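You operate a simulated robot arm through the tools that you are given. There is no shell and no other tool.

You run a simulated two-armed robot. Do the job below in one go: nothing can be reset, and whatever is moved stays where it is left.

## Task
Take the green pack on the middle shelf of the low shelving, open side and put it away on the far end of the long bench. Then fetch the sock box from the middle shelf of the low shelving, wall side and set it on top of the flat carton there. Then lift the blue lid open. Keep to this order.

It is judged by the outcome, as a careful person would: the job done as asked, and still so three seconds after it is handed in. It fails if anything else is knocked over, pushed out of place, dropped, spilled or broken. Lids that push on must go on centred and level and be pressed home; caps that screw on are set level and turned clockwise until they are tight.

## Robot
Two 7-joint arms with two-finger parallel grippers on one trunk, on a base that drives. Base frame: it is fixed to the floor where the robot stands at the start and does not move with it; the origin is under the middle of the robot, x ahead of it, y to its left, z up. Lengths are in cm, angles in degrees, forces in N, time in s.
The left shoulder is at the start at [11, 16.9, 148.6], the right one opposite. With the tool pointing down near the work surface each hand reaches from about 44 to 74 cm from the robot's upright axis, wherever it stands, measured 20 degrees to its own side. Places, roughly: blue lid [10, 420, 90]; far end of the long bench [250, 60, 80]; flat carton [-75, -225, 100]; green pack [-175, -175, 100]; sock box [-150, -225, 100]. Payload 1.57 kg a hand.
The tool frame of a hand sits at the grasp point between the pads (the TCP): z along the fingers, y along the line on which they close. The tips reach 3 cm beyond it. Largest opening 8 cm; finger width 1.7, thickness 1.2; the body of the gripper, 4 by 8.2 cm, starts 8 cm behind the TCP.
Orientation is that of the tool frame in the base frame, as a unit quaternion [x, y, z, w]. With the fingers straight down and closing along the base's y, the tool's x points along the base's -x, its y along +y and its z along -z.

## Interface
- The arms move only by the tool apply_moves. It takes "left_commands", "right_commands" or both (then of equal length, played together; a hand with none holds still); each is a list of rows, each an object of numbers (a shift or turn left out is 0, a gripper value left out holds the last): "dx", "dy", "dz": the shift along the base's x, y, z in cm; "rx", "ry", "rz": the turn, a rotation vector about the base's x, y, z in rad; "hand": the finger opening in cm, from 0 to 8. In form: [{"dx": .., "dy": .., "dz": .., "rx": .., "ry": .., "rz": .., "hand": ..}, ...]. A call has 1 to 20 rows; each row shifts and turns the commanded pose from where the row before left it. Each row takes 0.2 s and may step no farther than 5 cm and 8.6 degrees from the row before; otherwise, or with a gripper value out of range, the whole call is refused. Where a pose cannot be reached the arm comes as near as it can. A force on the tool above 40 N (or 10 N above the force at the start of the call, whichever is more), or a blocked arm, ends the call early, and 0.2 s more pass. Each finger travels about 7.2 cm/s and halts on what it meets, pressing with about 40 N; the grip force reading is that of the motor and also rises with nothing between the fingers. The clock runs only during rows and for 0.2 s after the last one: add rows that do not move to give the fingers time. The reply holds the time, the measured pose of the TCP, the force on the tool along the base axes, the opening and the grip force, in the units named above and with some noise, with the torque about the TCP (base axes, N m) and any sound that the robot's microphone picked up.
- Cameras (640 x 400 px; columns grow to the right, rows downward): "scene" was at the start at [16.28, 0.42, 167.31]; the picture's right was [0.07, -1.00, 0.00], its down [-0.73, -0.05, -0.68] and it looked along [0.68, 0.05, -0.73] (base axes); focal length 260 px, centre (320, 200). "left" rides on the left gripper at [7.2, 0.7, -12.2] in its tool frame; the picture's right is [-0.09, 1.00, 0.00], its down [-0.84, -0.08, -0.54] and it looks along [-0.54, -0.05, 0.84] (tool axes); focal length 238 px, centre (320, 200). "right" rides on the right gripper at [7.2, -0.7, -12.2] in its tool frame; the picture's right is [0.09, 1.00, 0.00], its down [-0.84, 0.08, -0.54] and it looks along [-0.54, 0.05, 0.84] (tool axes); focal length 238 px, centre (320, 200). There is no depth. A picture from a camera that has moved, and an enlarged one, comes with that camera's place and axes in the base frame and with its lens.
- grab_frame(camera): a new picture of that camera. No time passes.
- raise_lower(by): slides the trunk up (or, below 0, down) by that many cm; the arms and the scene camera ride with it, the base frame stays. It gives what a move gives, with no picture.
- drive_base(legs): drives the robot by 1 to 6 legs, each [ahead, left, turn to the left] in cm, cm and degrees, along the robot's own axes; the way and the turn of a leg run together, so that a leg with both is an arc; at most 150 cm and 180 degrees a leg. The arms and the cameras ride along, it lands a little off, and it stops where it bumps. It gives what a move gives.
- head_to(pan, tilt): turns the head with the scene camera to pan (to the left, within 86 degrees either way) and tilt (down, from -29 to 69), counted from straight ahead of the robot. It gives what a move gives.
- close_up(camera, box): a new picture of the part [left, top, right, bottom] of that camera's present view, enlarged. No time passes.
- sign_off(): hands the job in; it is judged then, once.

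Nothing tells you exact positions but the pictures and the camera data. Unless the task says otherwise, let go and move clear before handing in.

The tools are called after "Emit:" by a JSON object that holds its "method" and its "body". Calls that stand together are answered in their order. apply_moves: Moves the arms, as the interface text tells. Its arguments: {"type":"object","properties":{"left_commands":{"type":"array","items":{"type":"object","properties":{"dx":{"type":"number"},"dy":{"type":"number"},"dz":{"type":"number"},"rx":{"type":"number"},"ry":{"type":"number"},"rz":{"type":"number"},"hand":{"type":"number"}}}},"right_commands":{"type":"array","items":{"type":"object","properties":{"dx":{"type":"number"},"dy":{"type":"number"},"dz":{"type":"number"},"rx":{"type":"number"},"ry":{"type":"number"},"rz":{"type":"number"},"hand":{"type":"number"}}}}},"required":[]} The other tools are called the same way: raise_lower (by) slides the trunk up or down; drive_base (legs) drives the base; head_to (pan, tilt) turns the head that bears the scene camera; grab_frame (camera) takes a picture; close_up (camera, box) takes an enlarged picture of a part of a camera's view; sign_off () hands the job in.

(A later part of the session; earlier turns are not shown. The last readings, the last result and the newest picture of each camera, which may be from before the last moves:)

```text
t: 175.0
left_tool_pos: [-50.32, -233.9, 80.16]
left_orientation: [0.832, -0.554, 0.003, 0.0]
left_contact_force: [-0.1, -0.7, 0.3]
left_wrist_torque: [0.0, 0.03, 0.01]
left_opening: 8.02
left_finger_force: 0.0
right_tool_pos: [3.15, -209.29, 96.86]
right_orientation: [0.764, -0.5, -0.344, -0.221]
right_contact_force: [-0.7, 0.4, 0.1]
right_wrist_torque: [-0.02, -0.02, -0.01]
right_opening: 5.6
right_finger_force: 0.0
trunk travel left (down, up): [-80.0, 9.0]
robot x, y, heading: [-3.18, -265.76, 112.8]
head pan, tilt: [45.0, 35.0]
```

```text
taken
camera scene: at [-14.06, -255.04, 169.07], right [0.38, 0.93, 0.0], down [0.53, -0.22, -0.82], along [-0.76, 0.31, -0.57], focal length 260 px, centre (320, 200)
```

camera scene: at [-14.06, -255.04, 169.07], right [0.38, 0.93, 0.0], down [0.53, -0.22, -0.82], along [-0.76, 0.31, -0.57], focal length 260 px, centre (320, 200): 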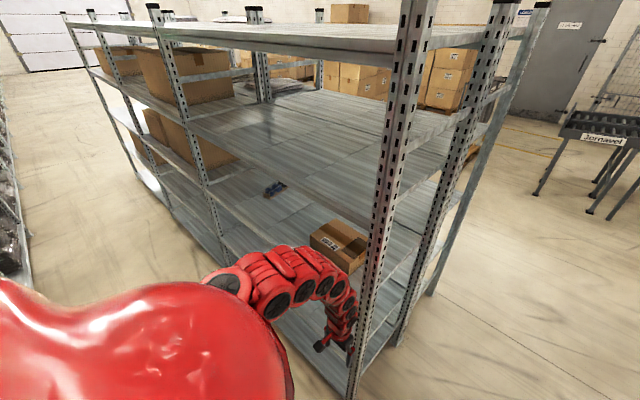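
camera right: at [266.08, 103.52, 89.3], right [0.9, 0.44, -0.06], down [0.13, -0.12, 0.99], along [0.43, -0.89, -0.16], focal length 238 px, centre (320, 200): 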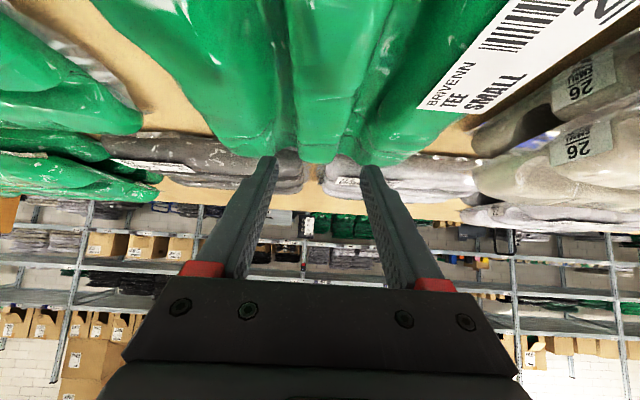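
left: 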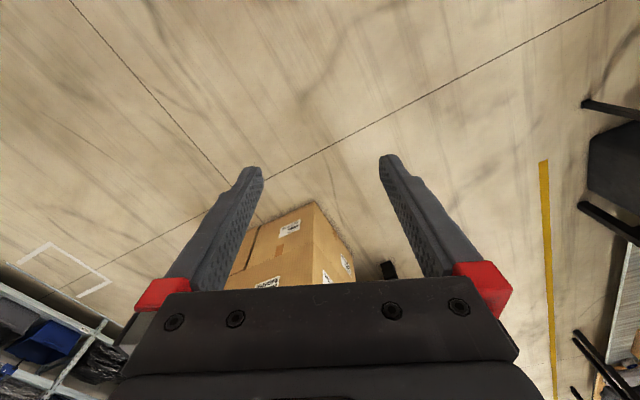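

The left hand has about 12 cm of clearance to the shelf face. I'll zoom in on the sock box and the carton from here.

Emit:
{"method": "close_up", "body": {"camera": "scene", "box": [240, 160, 400, 280]}}

Emit:
{"method": "drive_base", "body": {"legs": [[0, 70, 0]]}}

Emit:
{"method": "head_to", "body": {"pan": 20, "tilt": 40}}

Emit:
{"method": "grab_frame", "body": {"camera": "scene"}}

```text
3.33 times, centred on (320, 220) of scene
camera zoom: at [-14.06, -255.04, 169.07], right [0.38, 0.93, 0.0], down [0.53, -0.22, -0.82], along [-0.76, 0.31, -0.57], focal length 868 px, centre (320, 133)
```

zoom: 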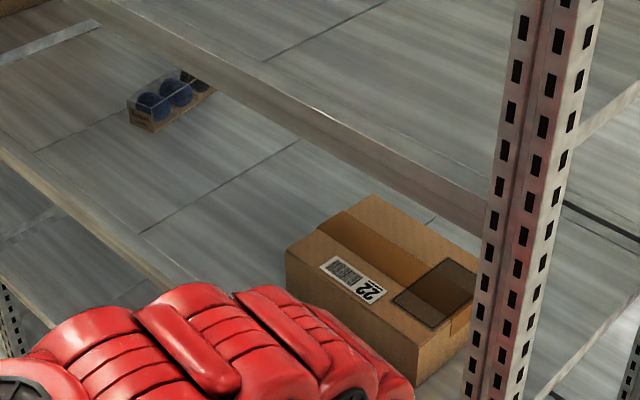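

```text
t: 178.8
left_tool_pos: [-115.25, -262.72, 80.27]
left_orientation: [0.839, -0.544, 0.002, 0.001]
left_contact_force: [1.1, -0.5, -0.9]
left_wrist_torque: [-0.03, -0.01, 0.0]
left_opening: 8.0
left_finger_force: 0.1
right_tool_pos: [-62.49, -236.92, 97.03]
right_orientation: [0.77, -0.491, -0.346, -0.217]
right_contact_force: [-0.1, 0.1, 0.2]
right_wrist_torque: [0.02, 0.02, -0.01]
right_opening: 5.61
right_finger_force: 0.1
trunk travel left (down, up): [-80.0, 9.0]
robot x, y, heading: [-67.34, -293.26, 114.1]
head pan, tilt: [45.0, 35.0]
```

```text
t: 179.7
left_tool_pos: [-115.24, -262.78, 80.29]
left_orientation: [0.839, -0.545, 0.001, 0.0]
left_contact_force: [-0.3, 0.1, 0.1]
left_wrist_torque: [0.0, 0.04, 0.02]
left_opening: 7.98
left_finger_force: 0.2
right_tool_pos: [-62.35, -237.01, 96.95]
right_orientation: [0.77, -0.49, -0.346, -0.216]
right_contact_force: [-0.2, 0.1, -0.4]
right_wrist_torque: [-0.01, -0.01, -0.01]
right_opening: 5.62
right_finger_force: 0.1
trunk travel left (down, up): [-80.0, 9.0]
robot x, y, heading: [-67.37, -293.64, 114.0]
head pan, tilt: [20.0, 40.0]
```

```text
taken
camera scene: at [-76.23, -280.1, 168.32], right [0.72, 0.7, 0.0], down [0.45, -0.46, -0.77], along [-0.53, 0.55, -0.64], focal length 260 px, centre (320, 200)
```

scene: 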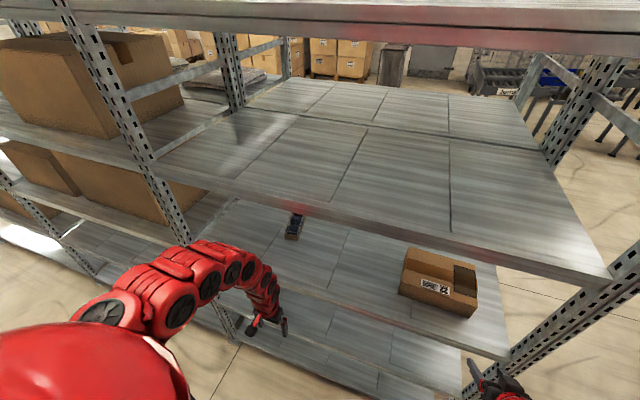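

The carton top looks flat and closed, and the sock box is a clear-topped tray whose long side runs front to back. I'll zoom in, correct the heading and strafe on until the right hand lines up with the sock box.

Emit:
{"method": "close_up", "body": {"camera": "scene", "box": [250, 180, 490, 330]}}

Emit:
{"method": "drive_base", "body": {"legs": [[0, 0, -1.3], [0, 66, 0]]}}

Emit:
{"method": "head_to", "body": {"pan": -15, "tilt": 40}}

Emit:
{"method": "grab_frame", "body": {"camera": "scene"}}

Emit:
{"method": "grab_frame", "body": {"camera": "right"}}

```text
2.67 times, centred on (370, 255) of scene
camera zoom: at [-76.23, -280.1, 168.32], right [0.72, 0.7, 0.0], down [0.45, -0.46, -0.77], along [-0.53, 0.55, -0.64], focal length 694 px, centre (187, 53)
```

zoom: 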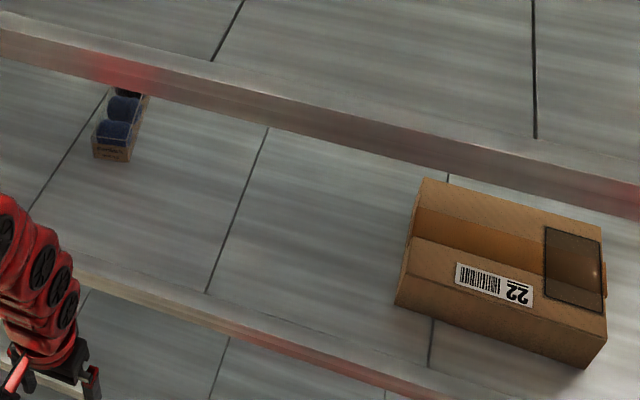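

```text
t: 183.6
left_tool_pos: [-174.22, -287.14, 80.28]
left_orientation: [0.835, -0.551, 0.002, 0.001]
left_contact_force: [0.1, 0.3, -1.0]
left_wrist_torque: [-0.01, 0.01, 0.0]
left_opening: 7.98
left_finger_force: 0.1
right_tool_pos: [-120.95, -262.2, 96.9]
right_orientation: [0.765, -0.497, -0.345, -0.22]
right_contact_force: [-1.2, 0.0, 0.1]
right_wrist_torque: [0.01, -0.02, 0.04]
right_opening: 5.64
right_finger_force: 0.1
trunk travel left (down, up): [-80.0, 9.0]
robot x, y, heading: [-126.49, -318.59, 113.2]
head pan, tilt: [20.0, 40.0]
```

```text
t: 184.7
left_tool_pos: [-174.24, -287.2, 80.34]
left_orientation: [0.834, -0.552, 0.002, 0.0]
left_contact_force: [-0.8, 0.3, -0.5]
left_wrist_torque: [-0.02, 0.01, -0.01]
left_opening: 8.02
left_finger_force: 0.0
right_tool_pos: [-121.02, -262.16, 96.89]
right_orientation: [0.766, -0.497, -0.344, -0.219]
right_contact_force: [0.5, 0.0, 0.2]
right_wrist_torque: [-0.01, 0.0, -0.02]
right_opening: 5.62
right_finger_force: 0.1
trunk travel left (down, up): [-80.0, 9.0]
robot x, y, heading: [-126.92, -318.51, 113.1]
head pan, tilt: [-15.0, 40.0]
```

```text
taken
camera scene: at [-130.95, -302.91, 168.31], right [0.99, 0.14, 0.0], down [0.09, -0.64, -0.77], along [-0.11, 0.76, -0.64], focal length 260 px, centre (320, 200)
```

scene: 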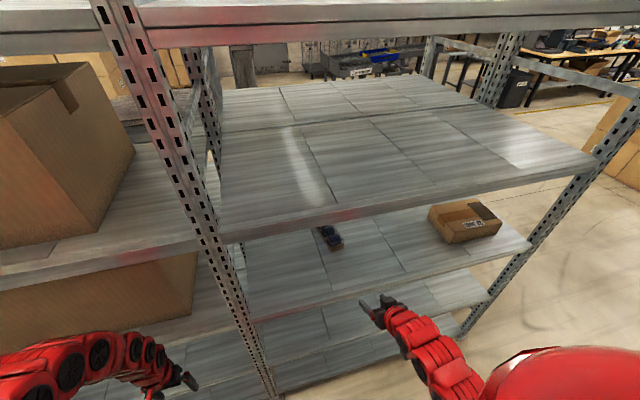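

```text
taken
camera right: at [-114.67, -274.49, 99.75], right [-0.88, -0.46, -0.06], down [-0.13, 0.11, 0.99], along [-0.45, 0.88, -0.16], focal length 238 px, centre (320, 200)
```

right: 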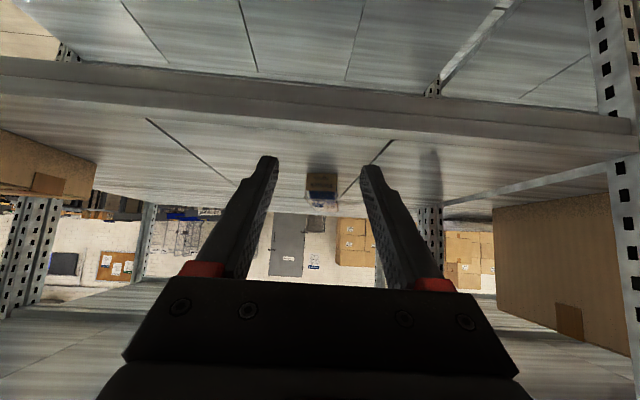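

The sock box now lies straight ahead between the right hand's fingers. I'll zoom in on both views to measure it.

Emit:
{"method": "close_up", "body": {"camera": "right", "box": [270, 140, 370, 220]}}

Emit:
{"method": "close_up", "body": {"camera": "scene", "box": [290, 200, 370, 270]}}

```text
5.00 times, centred on (320, 180) of right
camera zoom: at [-114.67, -274.49, 99.75], right [-0.88, -0.46, -0.06], down [-0.13, 0.11, 0.99], along [-0.45, 0.88, -0.16], focal length 1192 px, centre (320, 300)
```

zoom: 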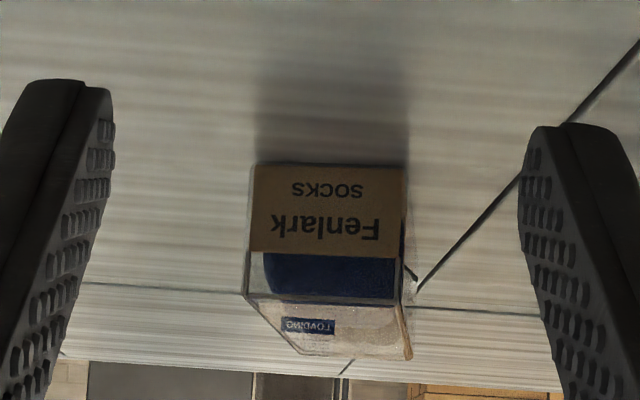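

```text
5.71 times, centred on (330, 235) of scene
camera zoom: at [-130.95, -302.91, 168.31], right [0.99, 0.14, 0.0], down [0.09, -0.64, -0.77], along [-0.11, 0.76, -0.64], focal length 1487 px, centre (263, 0)
```

zoom: 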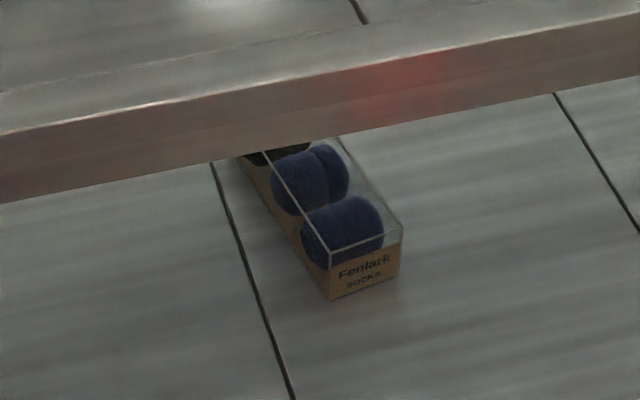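

The sock box is about 5.3 cm wide, 17 cm long and 4.8 cm high, centred near [-138, -231] with its axis at about 122°. I'll open the fingers, yaw to match and begin extending over the shelf.

Emit:
{"method": "apply_moves", "body": {"right_commands": [{"dx": -1.9, "dy": 3.5, "dz": 0.5, "rz": 0.033, "hand": 7.8}, {"dx": -1.9, "dy": 3.5, "dz": 0.5, "rz": 0.033}, {"dx": -1.9, "dy": 3.5, "dz": 0.5, "rz": 0.033}, {"dx": -1.9, "dy": 3.5, "dz": 0.5, "rz": 0.033}, {}]}}

Emit:
{"method": "grab_frame", "body": {"camera": "scene"}}

Emit:
{"method": "grab_frame", "body": {"camera": "right"}}

```text
t: 185.8
left_tool_pos: [-174.22, -287.18, 80.3]
left_orientation: [0.834, -0.551, 0.002, 0.0]
left_contact_force: [0.1, -0.1, 0.8]
left_wrist_torque: [0.0, -0.06, -0.02]
left_opening: 7.99
left_finger_force: 0.0
right_tool_pos: [-128.86, -248.47, 99.02]
right_orientation: [0.797, -0.445, -0.358, -0.196]
right_contact_force: [0.8, 0.4, -0.5]
right_wrist_torque: [0.0, -0.02, -0.02]
right_opening: 7.79
right_finger_force: 0.1
trunk travel left (down, up): [-80.0, 9.0]
robot x, y, heading: [-126.93, -318.5, 113.1]
head pan, tilt: [-15.0, 40.0]
```

```text
taken
camera scene: at [-130.89, -303.03, 168.33], right [0.99, 0.14, 0.0], down [0.09, -0.64, -0.77], along [-0.11, 0.76, -0.64], focal length 260 px, centre (320, 200)
```

scene: 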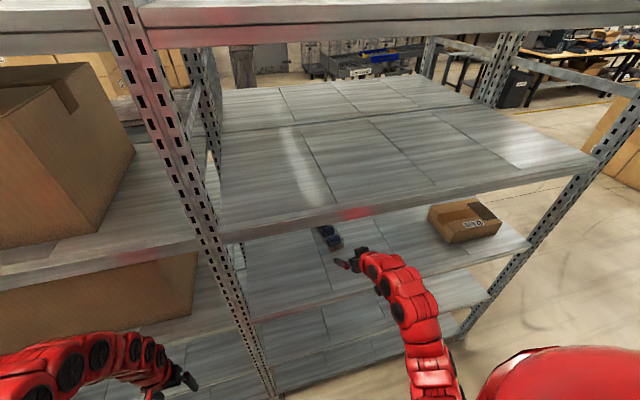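

```text
taken
camera right: at [-120.86, -259.92, 101.78], right [-0.81, -0.58, -0.06], down [-0.14, 0.09, 0.99], along [-0.56, 0.81, -0.16], focal length 238 px, centre (320, 200)
```

right: 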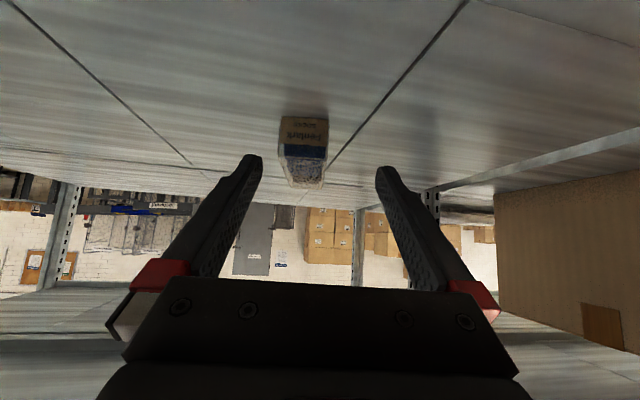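

The hand is inside the bay and yawed to match the box. To keep the forearm below the shelf above, I'll lower the trunk in steps while raising the hand by the same amount.

Emit:
{"method": "raise_lower", "body": {"by": -6}}

Emit:
{"method": "apply_moves", "body": {"right_commands": [{"dz": 3}, {"dz": 3}, {}]}}

Emit:
{"method": "raise_lower", "body": {"by": -6}}

Emit:
{"method": "apply_moves", "body": {"right_commands": [{"dz": 3}, {"dz": 3}, {}]}}

Emit:
{"method": "grab_frame", "body": {"camera": "scene"}}

```text
t: 186.8
left_tool_pos: [-174.29, -287.12, 74.43]
left_orientation: [0.834, -0.551, 0.002, -0.001]
left_contact_force: [-0.5, -0.1, -0.5]
left_wrist_torque: [0.03, 0.0, 0.03]
left_opening: 7.96
left_finger_force: 0.1
right_tool_pos: [-128.81, -248.51, 92.93]
right_orientation: [0.797, -0.446, -0.357, -0.196]
right_contact_force: [0.6, 0.3, -0.3]
right_wrist_torque: [0.01, 0.01, -0.01]
right_opening: 7.8
right_finger_force: 0.0
trunk travel left (down, up): [-74.0, 15.0]
robot x, y, heading: [-126.97, -318.49, 113.3]
head pan, tilt: [-15.0, 40.0]
```

```text
t: 187.7
left_tool_pos: [-174.21, -287.14, 74.25]
left_orientation: [0.834, -0.551, 0.001, 0.001]
left_contact_force: [0.1, 0.4, 0.0]
left_wrist_torque: [0.01, -0.03, -0.02]
left_opening: 7.99
left_finger_force: 0.1
right_tool_pos: [-128.74, -248.45, 98.89]
right_orientation: [0.797, -0.446, -0.357, -0.196]
right_contact_force: [-0.3, -0.3, 0.3]
right_wrist_torque: [-0.02, 0.01, 0.0]
right_opening: 7.81
right_finger_force: 0.0
trunk travel left (down, up): [-74.0, 15.0]
robot x, y, heading: [-126.71, -318.62, 112.9]
head pan, tilt: [-15.0, 40.0]
```

```text
t: 188.7
left_tool_pos: [-174.37, -287.11, 68.3]
left_orientation: [0.834, -0.551, 0.001, 0.0]
left_contact_force: [0.3, 0.8, 0.0]
left_wrist_torque: [-0.02, 0.0, 0.0]
left_opening: 8.0
left_finger_force: 0.0
right_tool_pos: [-128.84, -248.39, 92.91]
right_orientation: [0.797, -0.445, -0.358, -0.196]
right_contact_force: [0.7, -0.4, 0.3]
right_wrist_torque: [0.03, 0.02, 0.02]
right_opening: 7.83
right_finger_force: 0.1
trunk travel left (down, up): [-68.0, 21.0]
robot x, y, heading: [-126.88, -318.35, 113.1]
head pan, tilt: [-15.0, 40.0]
```

```text
t: 189.4
left_tool_pos: [-174.24, -287.0, 68.29]
left_orientation: [0.835, -0.551, 0.0, 0.0]
left_contact_force: [0.1, 0.3, -0.1]
left_wrist_torque: [-0.02, -0.02, 0.04]
left_opening: 7.98
left_finger_force: 0.0
right_tool_pos: [-128.72, -248.33, 98.99]
right_orientation: [0.796, -0.446, -0.358, -0.196]
right_contact_force: [0.0, -0.4, -0.5]
right_wrist_torque: [-0.03, 0.0, 0.0]
right_opening: 7.82
right_finger_force: 0.1
trunk travel left (down, up): [-68.0, 21.0]
robot x, y, heading: [-127.21, -318.62, 113.0]
head pan, tilt: [-15.0, 40.0]
```

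```text
taken
camera scene: at [-130.94, -302.9, 156.31], right [0.99, 0.14, 0.0], down [0.09, -0.64, -0.77], along [-0.11, 0.76, -0.64], focal length 260 px, centre (320, 200)
```

scene: 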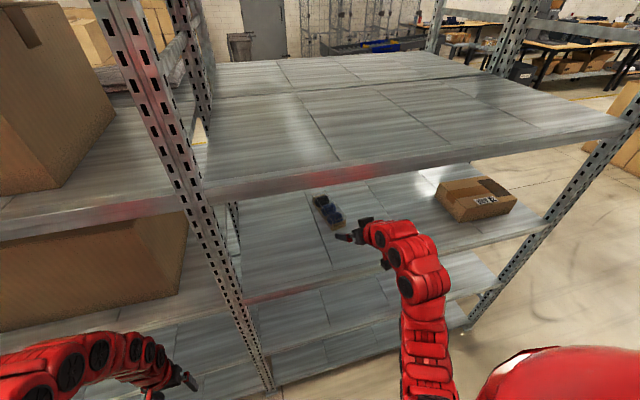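

That works well. I'll extend a bit and lower the trunk further in the same way.

Emit:
{"method": "apply_moves", "body": {"right_commands": [{"dx": -1.5, "dy": 3.5}, {"dx": -1.3, "dy": 3.3}, {}]}}

Emit:
{"method": "raise_lower", "body": {"by": -5}}

Emit:
{"method": "apply_moves", "body": {"right_commands": [{"dz": 2.5}, {"dz": 2.5}, {}]}}

Emit:
{"method": "raise_lower", "body": {"by": -5}}

Emit:
{"method": "apply_moves", "body": {"right_commands": [{"dz": 2.5}, {"dz": 2.5}, {}]}}

Emit:
{"method": "grab_frame", "body": {"camera": "scene"}}

Emit:
{"method": "grab_frame", "body": {"camera": "right"}}

```text
t: 190.2
left_tool_pos: [-174.23, -287.11, 68.21]
left_orientation: [0.835, -0.551, 0.001, 0.0]
left_contact_force: [0.7, 0.4, -0.4]
left_wrist_torque: [-0.05, 0.02, -0.01]
left_opening: 8.0
left_finger_force: 0.1
right_tool_pos: [-131.48, -241.76, 98.82]
right_orientation: [0.797, -0.445, -0.358, -0.196]
right_contact_force: [0.6, 0.8, -0.8]
right_wrist_torque: [-0.01, -0.02, 0.0]
right_opening: 7.81
right_finger_force: 0.0
trunk travel left (down, up): [-68.0, 21.0]
robot x, y, heading: [-127.23, -318.68, 113.2]
head pan, tilt: [-15.0, 40.0]
```

```text
t: 191.2
left_tool_pos: [-174.28, -287.04, 63.21]
left_orientation: [0.834, -0.551, 0.001, 0.0]
left_contact_force: [0.1, -0.3, 0.5]
left_wrist_torque: [0.02, 0.01, 0.02]
left_opening: 7.98
left_finger_force: 0.1
right_tool_pos: [-131.64, -241.81, 93.93]
right_orientation: [0.797, -0.446, -0.358, -0.196]
right_contact_force: [0.3, 0.1, 0.0]
right_wrist_torque: [0.01, 0.02, 0.0]
right_opening: 7.77
right_finger_force: 0.0
trunk travel left (down, up): [-63.0, 26.0]
robot x, y, heading: [-126.99, -318.51, 112.9]
head pan, tilt: [-15.0, 40.0]
```

```text
t: 192.0
left_tool_pos: [-174.22, -286.99, 63.23]
left_orientation: [0.834, -0.551, 0.002, 0.0]
left_contact_force: [0.0, 0.1, 0.0]
left_wrist_torque: [-0.01, 0.0, -0.02]
left_opening: 8.0
left_finger_force: 0.1
right_tool_pos: [-131.55, -241.63, 98.74]
right_orientation: [0.797, -0.446, -0.357, -0.196]
right_contact_force: [0.2, 0.3, -0.7]
right_wrist_torque: [-0.02, -0.01, -0.02]
right_opening: 7.79
right_finger_force: 0.1
trunk travel left (down, up): [-63.0, 26.0]
robot x, y, heading: [-127.33, -318.73, 113.0]
head pan, tilt: [-15.0, 40.0]
```

```text
t: 192.9
left_tool_pos: [-174.21, -287.08, 58.18]
left_orientation: [0.834, -0.551, 0.002, -0.001]
left_contact_force: [-0.2, 0.3, 0.2]
left_wrist_torque: [-0.03, 0.01, 0.0]
left_opening: 8.01
left_finger_force: 0.1
right_tool_pos: [-131.42, -241.72, 93.97]
right_orientation: [0.796, -0.446, -0.358, -0.197]
right_contact_force: [0.4, 0.5, 0.7]
right_wrist_torque: [-0.03, -0.05, 0.0]
right_opening: 7.83
right_finger_force: 0.0
trunk travel left (down, up): [-58.0, 31.0]
robot x, y, heading: [-127.12, -318.36, 113.2]
head pan, tilt: [-15.0, 40.0]
```

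```text
t: 193.7
left_tool_pos: [-174.14, -287.09, 58.24]
left_orientation: [0.835, -0.551, 0.002, 0.0]
left_contact_force: [-0.4, 0.4, 0.3]
left_wrist_torque: [-0.01, -0.02, 0.03]
left_opening: 8.01
left_finger_force: 0.1
right_tool_pos: [-131.55, -241.65, 98.63]
right_orientation: [0.797, -0.445, -0.359, -0.196]
right_contact_force: [-0.1, 0.2, -0.5]
right_wrist_torque: [0.0, -0.01, 0.03]
right_opening: 7.83
right_finger_force: 0.1
trunk travel left (down, up): [-58.0, 31.0]
robot x, y, heading: [-126.82, -318.37, 113.1]
head pan, tilt: [-15.0, 40.0]
```

```text
taken
camera scene: at [-130.94, -302.9, 146.31], right [0.99, 0.14, 0.0], down [0.09, -0.64, -0.77], along [-0.11, 0.76, -0.64], focal length 260 px, centre (320, 200)
```

scene: 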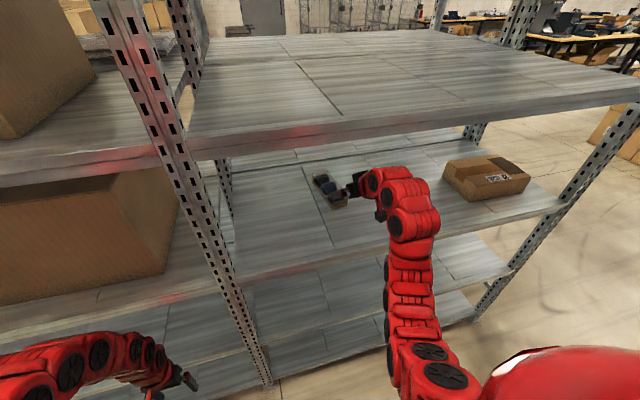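

```text
taken
camera right: at [-123.54, -252.92, 101.45], right [-0.82, -0.58, -0.06], down [-0.14, 0.09, 0.99], along [-0.56, 0.81, -0.16], focal length 238 px, centre (320, 200)
```

right: 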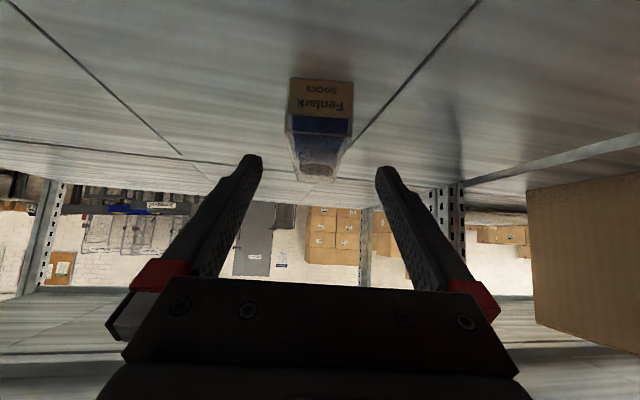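

The forearm is now well under the shelf above. I'll move over the box's centre, turning 2° more.

Emit:
{"method": "apply_moves", "body": {"right_commands": [{"dx": -1.97, "dy": 3.3, "rz": 0.02}, {"dx": -1.97, "dy": 3.3, "rz": 0.02}, {"dx": -1.97, "dy": 3.3}, {}]}}

Emit:
{"method": "grab_frame", "body": {"camera": "right"}}

Emit:
{"method": "close_up", "body": {"camera": "scene", "box": [280, 130, 460, 250]}}

```text
t: 194.7
left_tool_pos: [-174.24, -287.16, 58.29]
left_orientation: [0.835, -0.551, 0.001, -0.001]
left_contact_force: [0.2, 0.2, 0.1]
left_wrist_torque: [-0.02, -0.01, 0.04]
left_opening: 8.01
left_finger_force: 0.0
right_tool_pos: [-137.03, -231.78, 98.57]
right_orientation: [0.806, -0.429, -0.361, -0.189]
right_contact_force: [0.0, -0.5, 0.1]
right_wrist_torque: [0.02, 0.01, 0.0]
right_opening: 7.8
right_finger_force: 0.1
trunk travel left (down, up): [-58.0, 31.0]
robot x, y, heading: [-126.76, -318.68, 112.9]
head pan, tilt: [-15.0, 40.0]
```

```text
taken
camera right: at [-128.77, -242.84, 101.41], right [-0.79, -0.61, -0.06], down [-0.15, 0.09, 0.99], along [-0.59, 0.79, -0.16], focal length 238 px, centre (320, 200)
```

right: 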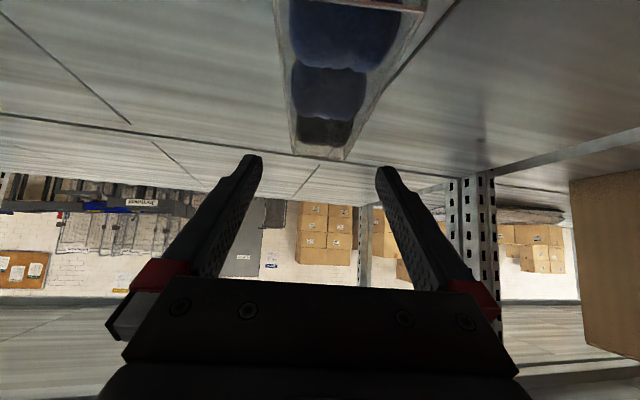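

```text
3.33 times, centred on (370, 190) of scene
camera zoom: at [-130.9, -302.94, 146.32], right [0.99, 0.14, 0.0], down [0.09, -0.64, -0.77], along [-0.11, 0.76, -0.64], focal length 868 px, centre (153, 233)
```

zoom: 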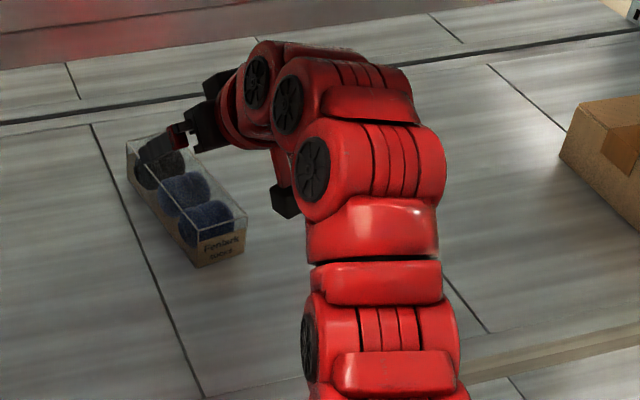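

The fingers are aligned with the sock box at its middle. I'll lower them either side of it.

Emit:
{"method": "apply_moves", "body": {"right_commands": [{"dx": -0.3, "dy": -0.2, "dz": -1.5}, {"dz": -1.5}, {"dz": -1.5}, {"dz": -1.2}, {}]}}

Emit:
{"method": "grab_frame", "body": {"camera": "right"}}

Emit:
{"method": "close_up", "body": {"camera": "scene", "box": [280, 130, 460, 250]}}

```text
t: 195.9
left_tool_pos: [-174.26, -287.06, 58.22]
left_orientation: [0.835, -0.551, 0.0, 0.0]
left_contact_force: [-0.1, 0.1, -0.1]
left_wrist_torque: [-0.02, 0.0, 0.01]
left_opening: 7.97
left_finger_force: 0.2
right_tool_pos: [-137.71, -232.01, 93.09]
right_orientation: [0.806, -0.429, -0.361, -0.189]
right_contact_force: [-0.1, -0.1, -0.2]
right_wrist_torque: [0.02, 0.03, 0.0]
right_opening: 7.82
right_finger_force: 0.0
trunk travel left (down, up): [-58.0, 31.0]
robot x, y, heading: [-126.49, -318.62, 113.2]
head pan, tilt: [-15.0, 40.0]
```

```text
taken
camera right: at [-129.34, -243.03, 95.86], right [-0.79, -0.61, -0.06], down [-0.15, 0.09, 0.99], along [-0.59, 0.79, -0.16], focal length 238 px, centre (320, 200)
```

right: 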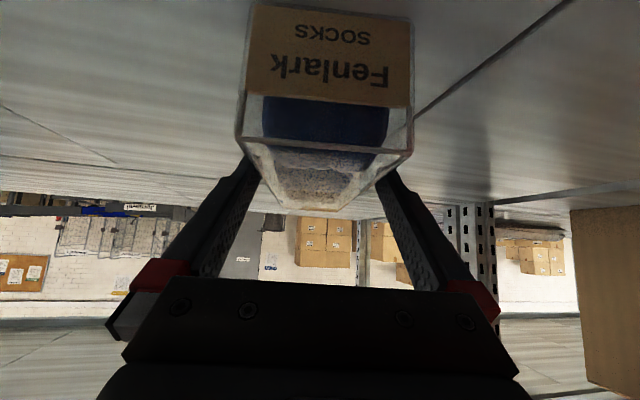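

```text
3.33 times, centred on (370, 190) of scene
camera zoom: at [-130.95, -302.91, 146.32], right [0.99, 0.14, 0.0], down [0.09, -0.64, -0.77], along [-0.11, 0.76, -0.64], focal length 868 px, centre (153, 233)
```

zoom: 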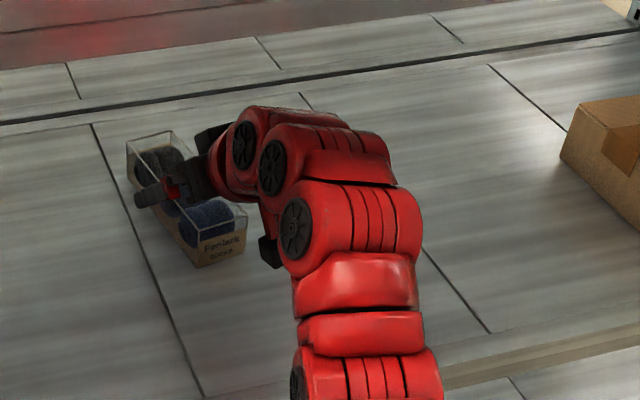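

Both fingers straddle the box. I'll go a little lower and close gently.

Emit:
{"method": "apply_moves", "body": {"right_commands": [{"dz": -0.5}, {"dz": -0.4}, {}, {"hand": 6.4}, {"hand": 5.6}, {"hand": 5.0}, {"hand": 4.4}, {}, {}]}}

Emit:
{"method": "grab_frame", "body": {"camera": "right"}}

```text
t: 197.9
left_tool_pos: [-174.31, -287.11, 58.24]
left_orientation: [0.834, -0.552, 0.001, -0.001]
left_contact_force: [0.3, -0.2, 0.5]
left_wrist_torque: [-0.02, -0.01, 0.01]
left_opening: 8.0
left_finger_force: 0.1
right_tool_pos: [-137.7, -231.96, 92.29]
right_orientation: [0.805, -0.43, -0.361, -0.19]
right_contact_force: [0.0, 0.2, 0.3]
right_wrist_torque: [0.19, 0.02, -0.03]
right_opening: 5.78
right_finger_force: 39.7
trunk travel left (down, up): [-58.0, 31.0]
robot x, y, heading: [-126.63, -318.3, 113.0]
head pan, tilt: [-15.0, 40.0]
```

```text
taken
camera right: at [-129.34, -243.07, 95.02], right [-0.79, -0.61, -0.06], down [-0.15, 0.09, 0.99], along [-0.59, 0.79, -0.16], focal length 238 px, centre (320, 200)
```

right: 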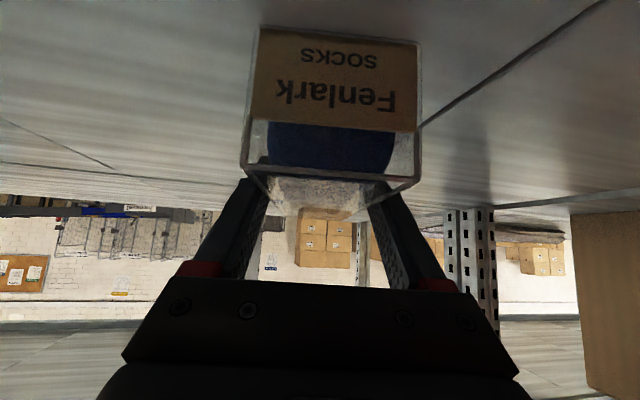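

The box is gripped at 5.8 cm. I'll lift it a little and check.

Emit:
{"method": "apply_moves", "body": {"right_commands": [{"dz": 0.5}, {"dz": 0.8}, {"dz": 1.0}, {"dz": 1.2}, {}]}}

Emit:
{"method": "grab_frame", "body": {"camera": "right"}}

Emit:
{"method": "close_up", "body": {"camera": "scene", "box": [280, 130, 460, 250]}}

```text
t: 199.1
left_tool_pos: [-174.24, -287.06, 58.24]
left_orientation: [0.834, -0.551, 0.002, 0.001]
left_contact_force: [0.3, 0.2, 0.3]
left_wrist_torque: [0.0, 0.0, 0.01]
left_opening: 8.0
left_finger_force: 0.0
right_tool_pos: [-137.76, -232.08, 95.6]
right_orientation: [0.806, -0.429, -0.362, -0.189]
right_contact_force: [-0.2, -0.6, -1.5]
right_wrist_torque: [0.02, -0.02, -0.01]
right_opening: 5.77
right_finger_force: 40.4
trunk travel left (down, up): [-58.0, 31.0]
robot x, y, heading: [-126.89, -318.49, 113.0]
head pan, tilt: [-15.0, 40.0]
```

```text
taken
camera right: at [-129.44, -243.11, 98.49], right [-0.79, -0.61, -0.06], down [-0.15, 0.09, 0.99], along [-0.59, 0.79, -0.16], focal length 238 px, centre (320, 200)
```

right: 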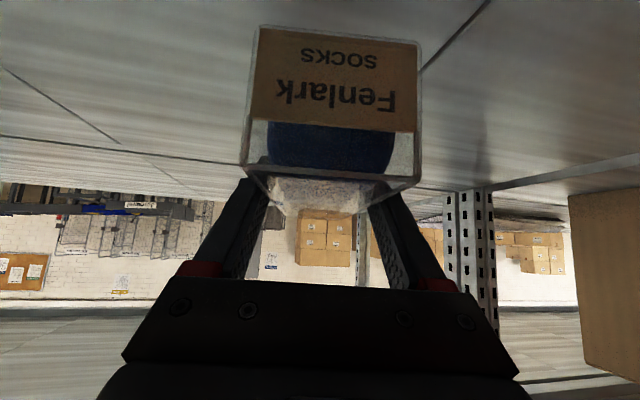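

```text
3.33 times, centred on (370, 190) of scene
camera zoom: at [-130.96, -302.86, 146.31], right [0.99, 0.14, 0.0], down [0.09, -0.64, -0.77], along [-0.11, 0.76, -0.64], focal length 868 px, centre (153, 233)
```

zoom: 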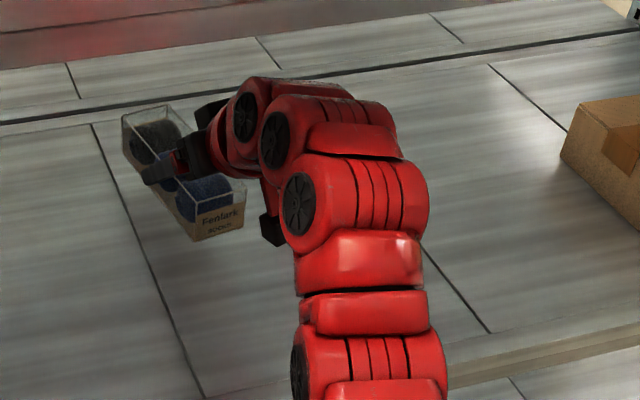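

The sock box is lifted level and light. The flat carton is centred at about [-82, -218], about 21 × 15 cm, with its top at z≈96.6. I'll raise the trunk 6 cm so the box clears the carton, then strafe right.

Emit:
{"method": "raise_lower", "body": {"by": 6}}

Emit:
{"method": "grab_frame", "body": {"camera": "scene"}}

Emit:
{"method": "drive_base", "body": {"legs": [[0, -25, 0]]}}

Emit:
{"method": "grab_frame", "body": {"camera": "scene"}}

```text
t: 200.1
left_tool_pos: [-174.28, -287.03, 64.24]
left_orientation: [0.835, -0.55, 0.002, 0.001]
left_contact_force: [0.0, 0.0, -0.3]
left_wrist_torque: [-0.01, 0.0, 0.01]
left_opening: 8.01
left_finger_force: 0.0
right_tool_pos: [-137.72, -231.99, 101.69]
right_orientation: [0.806, -0.43, -0.361, -0.189]
right_contact_force: [0.3, 0.2, -1.0]
right_wrist_torque: [-0.03, 0.0, 0.01]
right_opening: 5.75
right_finger_force: 39.5
trunk travel left (down, up): [-64.0, 25.0]
robot x, y, heading: [-126.94, -318.44, 113.0]
head pan, tilt: [-15.0, 40.0]
```

```text
taken
camera scene: at [-130.97, -302.85, 152.31], right [0.99, 0.14, 0.0], down [0.09, -0.64, -0.77], along [-0.11, 0.76, -0.64], focal length 260 px, centre (320, 200)
```

scene: 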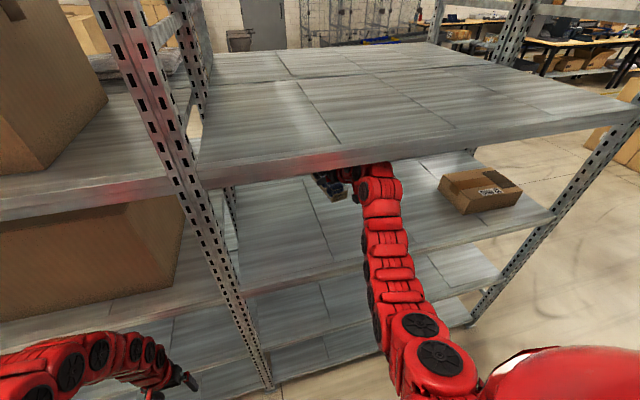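

```text
t: 201.9
left_tool_pos: [-150.87, -277.17, 64.31]
left_orientation: [0.834, -0.551, 0.002, 0.001]
left_contact_force: [0.2, 0.5, 0.0]
left_wrist_torque: [0.02, 0.01, 0.02]
left_opening: 7.99
left_finger_force: 0.0
right_tool_pos: [-114.41, -222.14, 101.59]
right_orientation: [0.806, -0.43, -0.362, -0.188]
right_contact_force: [-0.1, -0.2, -1.2]
right_wrist_torque: [0.0, -0.01, 0.03]
right_opening: 5.75
right_finger_force: 40.2
trunk travel left (down, up): [-64.0, 25.0]
robot x, y, heading: [-103.56, -308.42, 112.9]
head pan, tilt: [-15.0, 40.0]
```

```text
taken
camera scene: at [-107.58, -292.94, 152.31], right [0.99, 0.14, 0.0], down [0.09, -0.64, -0.77], along [-0.11, 0.76, -0.64], focal length 260 px, centre (320, 200)
```

scene: 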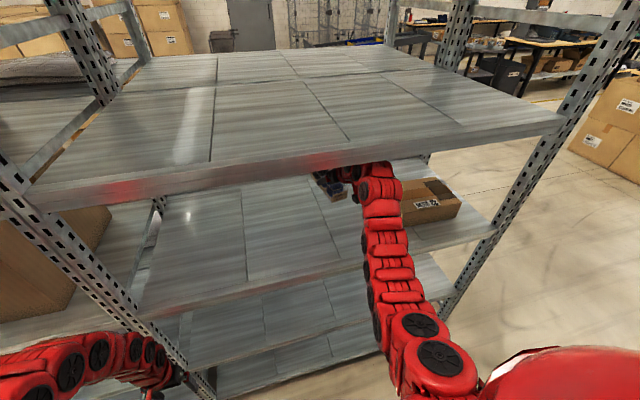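

The box is approaching the carton. I'll pull the hand back about 10 cm to the carton's depth and raise it slightly before continuing sideways.

Emit:
{"method": "apply_moves", "body": {"right_commands": [{"dx": 1.3, "dy": -3.1, "dz": 0.3}, {"dx": 1.3, "dy": -3.1, "dz": 0.3}, {"dx": 1.3, "dy": -3.1, "dz": 0.4}, {}]}}

Emit:
{"method": "grab_frame", "body": {"camera": "right"}}

Emit:
{"method": "grab_frame", "body": {"camera": "scene"}}

```text
t: 202.9
left_tool_pos: [-150.88, -277.16, 64.28]
left_orientation: [0.834, -0.551, 0.002, 0.0]
left_contact_force: [-1.3, 0.1, -0.2]
left_wrist_torque: [-0.02, -0.01, 0.02]
left_opening: 7.99
left_finger_force: 0.1
right_tool_pos: [-110.55, -231.36, 102.77]
right_orientation: [0.806, -0.43, -0.361, -0.189]
right_contact_force: [-0.1, 0.2, -1.4]
right_wrist_torque: [-0.01, -0.06, -0.03]
right_opening: 5.77
right_finger_force: 40.2
trunk travel left (down, up): [-64.0, 25.0]
robot x, y, heading: [-103.95, -308.81, 113.2]
head pan, tilt: [-15.0, 40.0]
```

```text
taken
camera right: at [-102.2, -242.46, 105.66], right [-0.79, -0.61, -0.06], down [-0.15, 0.09, 0.99], along [-0.59, 0.79, -0.16], focal length 238 px, centre (320, 200)
```

right: 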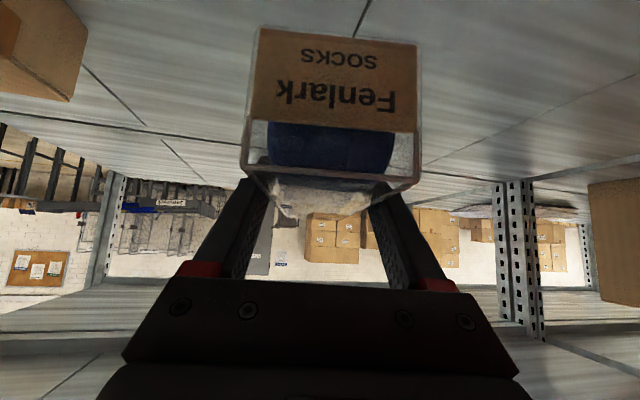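

```text
taken
camera scene: at [-107.64, -292.91, 152.3], right [0.99, 0.14, 0.0], down [0.09, -0.64, -0.77], along [-0.11, 0.76, -0.64], focal length 260 px, centre (320, 200)
```

scene: 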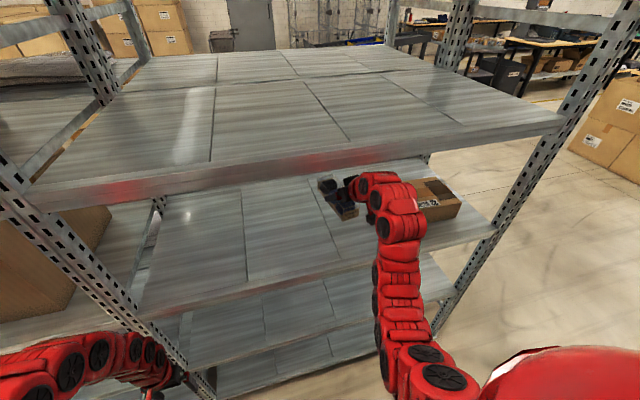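

There's about 2 cm of clearance above the carton. I'll strafe right 31 cm to bring the box over the carton's centre.

Emit:
{"method": "drive_base", "body": {"legs": [[0, -31, 0]]}}

Emit:
{"method": "grab_frame", "body": {"camera": "scene"}}

Emit:
{"method": "close_up", "body": {"camera": "scene", "box": [280, 130, 460, 250]}}

Emit:
{"method": "grab_frame", "body": {"camera": "right"}}

```text
t: 205.0
left_tool_pos: [-122.25, -264.7, 64.34]
left_orientation: [0.831, -0.556, 0.001, 0.0]
left_contact_force: [0.9, 0.8, 0.2]
left_wrist_torque: [0.0, 0.0, -0.01]
left_opening: 8.0
left_finger_force: 0.0
right_tool_pos: [-81.43, -219.44, 102.88]
right_orientation: [0.804, -0.433, -0.361, -0.19]
right_contact_force: [-0.3, 0.3, -0.8]
right_wrist_torque: [-0.02, -0.01, 0.03]
right_opening: 5.77
right_finger_force: 40.4
trunk travel left (down, up): [-64.0, 25.0]
robot x, y, heading: [-75.18, -296.65, 112.4]
head pan, tilt: [-15.0, 40.0]
```

```text
taken
camera scene: at [-79.11, -281.01, 152.31], right [0.99, 0.13, 0.0], down [0.08, -0.64, -0.77], along [-0.1, 0.76, -0.64], focal length 260 px, centre (320, 200)
```

scene: 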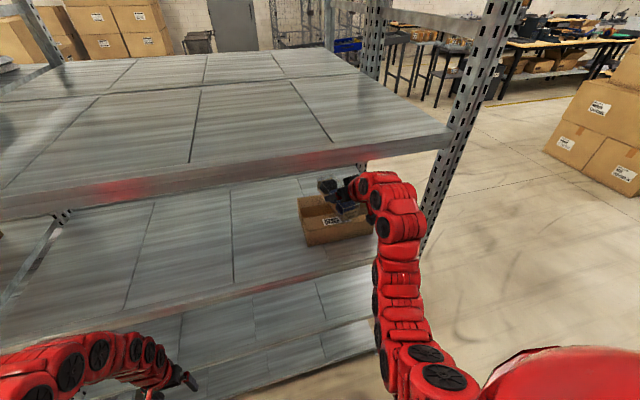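

```text
3.33 times, centred on (370, 190) of scene
camera zoom: at [-79.11, -281.01, 152.31], right [0.99, 0.13, 0.0], down [0.08, -0.64, -0.77], along [-0.1, 0.76, -0.64], focal length 868 px, centre (153, 233)
```

zoom: 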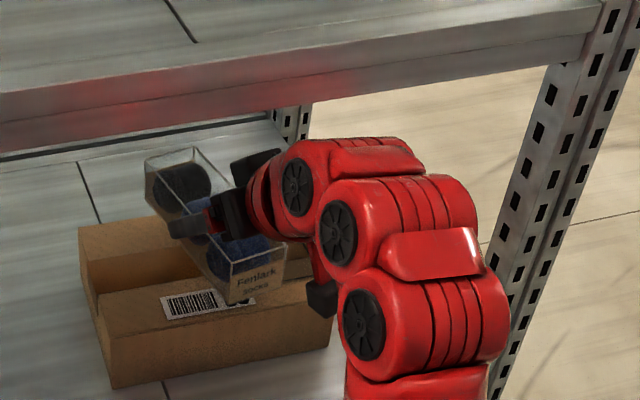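

```text
taken
camera right: at [-73.22, -230.59, 105.69], right [-0.8, -0.6, -0.06], down [-0.14, 0.09, 0.99], along [-0.59, 0.79, -0.16], focal length 238 px, centre (320, 200)
```

right: 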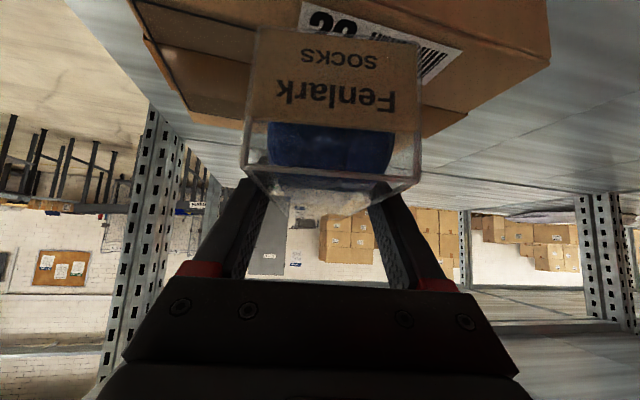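

The box is over the carton. I'll zoom in closer to check the carton's top surface and the overlap before lowering.

Emit:
{"method": "close_up", "body": {"camera": "scene", "box": [290, 165, 390, 250]}}

Emit:
{"method": "close_up", "body": {"camera": "right", "box": [100, 0, 580, 220]}}

```text
4.71 times, centred on (340, 208) of scene
camera zoom: at [-79.11, -281.01, 152.31], right [0.99, 0.13, 0.0], down [0.08, -0.64, -0.77], along [-0.1, 0.76, -0.64], focal length 1225 px, centre (226, 165)
```

zoom: 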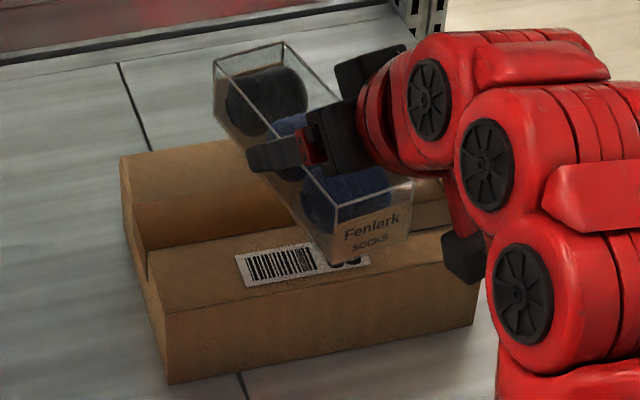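

```text
1.33 times, centred on (340, 110) of right
camera zoom: at [-73.22, -230.59, 105.69], right [-0.8, -0.6, -0.06], down [-0.14, 0.09, 0.99], along [-0.59, 0.79, -0.16], focal length 318 px, centre (293, 320)
```

zoom: 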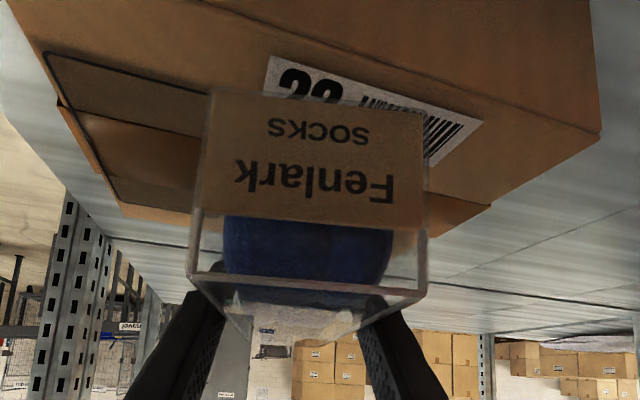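

The carton's top is flat with a tape strip, and the box is centred over it. I'll lower gently until it touches.

Emit:
{"method": "apply_moves", "body": {"right_commands": [{"dz": -0.6}, {"dz": -0.5}, {"dz": -0.4}, {"dz": -0.3}, {}]}}

Emit:
{"method": "close_up", "body": {"camera": "scene", "box": [290, 165, 390, 250]}}

```text
t: 206.2
left_tool_pos: [-122.35, -264.83, 64.23]
left_orientation: [0.831, -0.556, 0.002, 0.001]
left_contact_force: [0.4, 0.0, -0.7]
left_wrist_torque: [-0.03, 0.02, -0.02]
left_opening: 7.99
left_finger_force: 0.1
right_tool_pos: [-81.55, -219.54, 101.0]
right_orientation: [0.803, -0.433, -0.361, -0.19]
right_contact_force: [0.0, -0.9, -1.6]
right_wrist_torque: [0.01, -0.05, -0.03]
right_opening: 5.75
right_finger_force: 40.4
trunk travel left (down, up): [-64.0, 25.0]
robot x, y, heading: [-75.52, -296.67, 112.4]
head pan, tilt: [-15.0, 40.0]
```

```text
4.71 times, centred on (340, 208) of scene
camera zoom: at [-79.17, -281.04, 152.31], right [0.99, 0.13, 0.0], down [0.08, -0.64, -0.77], along [-0.1, 0.76, -0.64], focal length 1225 px, centre (226, 165)
```

zoom: 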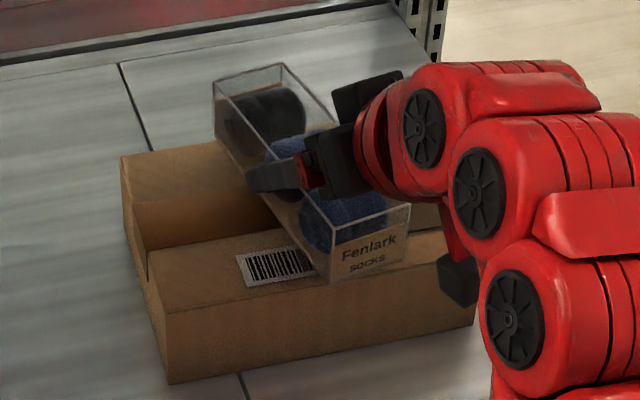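

The box spans the carton evenly from front edge to back edge. I'll lower the last bit.

Emit:
{"method": "apply_moves", "body": {"right_commands": [{"dz": -0.3}, {"dz": -0.3}, {"dz": -0.2}, {}]}}

```text
t: 207.2
left_tool_pos: [-122.26, -264.85, 64.19]
left_orientation: [0.832, -0.555, 0.001, 0.0]
left_contact_force: [0.4, -0.1, 0.1]
left_wrist_torque: [0.01, 0.01, 0.01]
left_opening: 8.01
left_finger_force: 0.1
right_tool_pos: [-81.52, -219.42, 100.26]
right_orientation: [0.804, -0.434, -0.36, -0.191]
right_contact_force: [0.6, 0.0, -0.9]
right_wrist_torque: [-0.01, 0.0, -0.02]
right_opening: 5.75
right_finger_force: 40.0
trunk travel left (down, up): [-64.0, 25.0]
robot x, y, heading: [-75.55, -296.85, 112.4]
head pan, tilt: [-15.0, 40.0]
```

Emit:
{"method": "apply_moves", "body": {"right_commands": [{"dz": -0.3}, {"dz": -0.3}, {"dz": -0.2}, {}]}}

Emit:
{"method": "close_up", "body": {"camera": "scene", "box": [290, 165, 390, 250]}}

```text
t: 208.2
left_tool_pos: [-122.23, -264.78, 64.24]
left_orientation: [0.832, -0.555, 0.001, 0.0]
left_contact_force: [0.0, 0.6, -0.8]
left_wrist_torque: [0.02, -0.01, 0.01]
left_opening: 8.0
left_finger_force: 0.1
right_tool_pos: [-81.58, -219.52, 99.77]
right_orientation: [0.803, -0.433, -0.362, -0.192]
right_contact_force: [-0.8, 4.7, 15.5]
right_wrist_torque: [-0.37, -0.8, 0.15]
right_opening: 5.75
right_finger_force: 40.8
trunk travel left (down, up): [-64.0, 25.0]
robot x, y, heading: [-75.35, -296.86, 112.7]
head pan, tilt: [-15.0, 40.0]
```

```text
4.71 times, centred on (340, 208) of scene
camera zoom: at [-79.16, -281.2, 152.35], right [0.99, 0.13, 0.0], down [0.08, -0.64, -0.77], along [-0.1, 0.76, -0.64], focal length 1225 px, centre (226, 165)
```

zoom: 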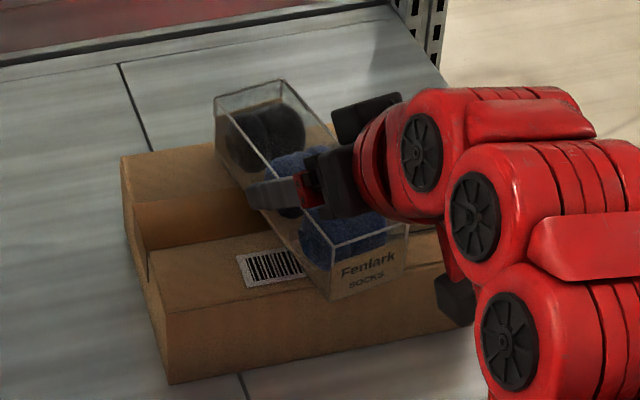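

The box is resting on the carton. I'll ease the pressure and open the fingers, then draw back along the box's axis.

Emit:
{"method": "apply_moves", "body": {"right_commands": [{"dz": 0.15}, {"hand": 6.3}, {"hand": 7.0}, {"hand": 7.7}, {}, {}]}}

Emit:
{"method": "grab_frame", "body": {"camera": "right"}}

Emit:
{"method": "close_up", "body": {"camera": "scene", "box": [290, 165, 390, 250]}}

```text
t: 209.6
left_tool_pos: [-122.28, -264.76, 64.21]
left_orientation: [0.832, -0.555, 0.001, 0.0]
left_contact_force: [-0.1, -0.8, -0.6]
left_wrist_torque: [-0.04, 0.0, 0.01]
left_opening: 7.98
left_finger_force: 0.2
right_tool_pos: [-81.49, -219.49, 99.51]
right_orientation: [0.804, -0.434, -0.36, -0.19]
right_contact_force: [-0.1, -0.4, -0.3]
right_wrist_torque: [-0.01, 0.01, 0.02]
right_opening: 7.72
right_finger_force: 0.2
trunk travel left (down, up): [-64.0, 25.0]
robot x, y, heading: [-75.3, -296.68, 112.5]
head pan, tilt: [-15.0, 40.0]
```

```text
taken
camera right: at [-73.24, -230.61, 102.43], right [-0.8, -0.6, -0.06], down [-0.14, 0.09, 0.99], along [-0.59, 0.79, -0.16], focal length 238 px, centre (320, 200)
```

right: 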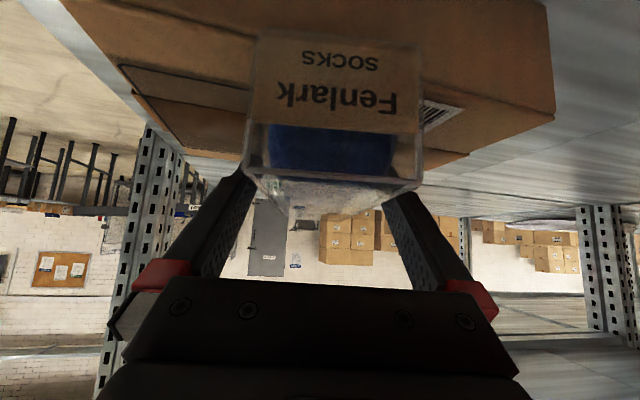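

```text
4.71 times, centred on (340, 208) of scene
camera zoom: at [-79.15, -281.06, 152.31], right [0.99, 0.13, 0.0], down [0.08, -0.64, -0.77], along [-0.1, 0.76, -0.64], focal length 1225 px, centre (226, 165)
```

zoom: 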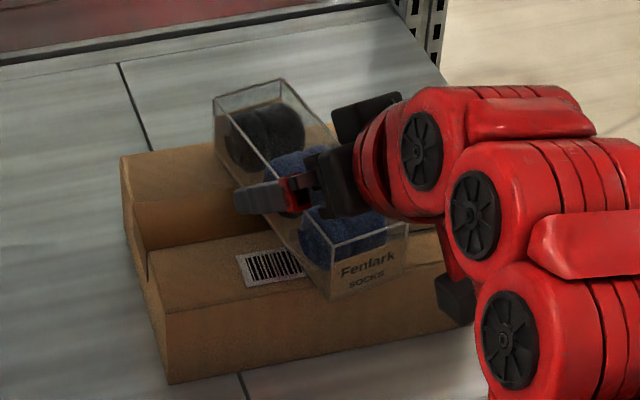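

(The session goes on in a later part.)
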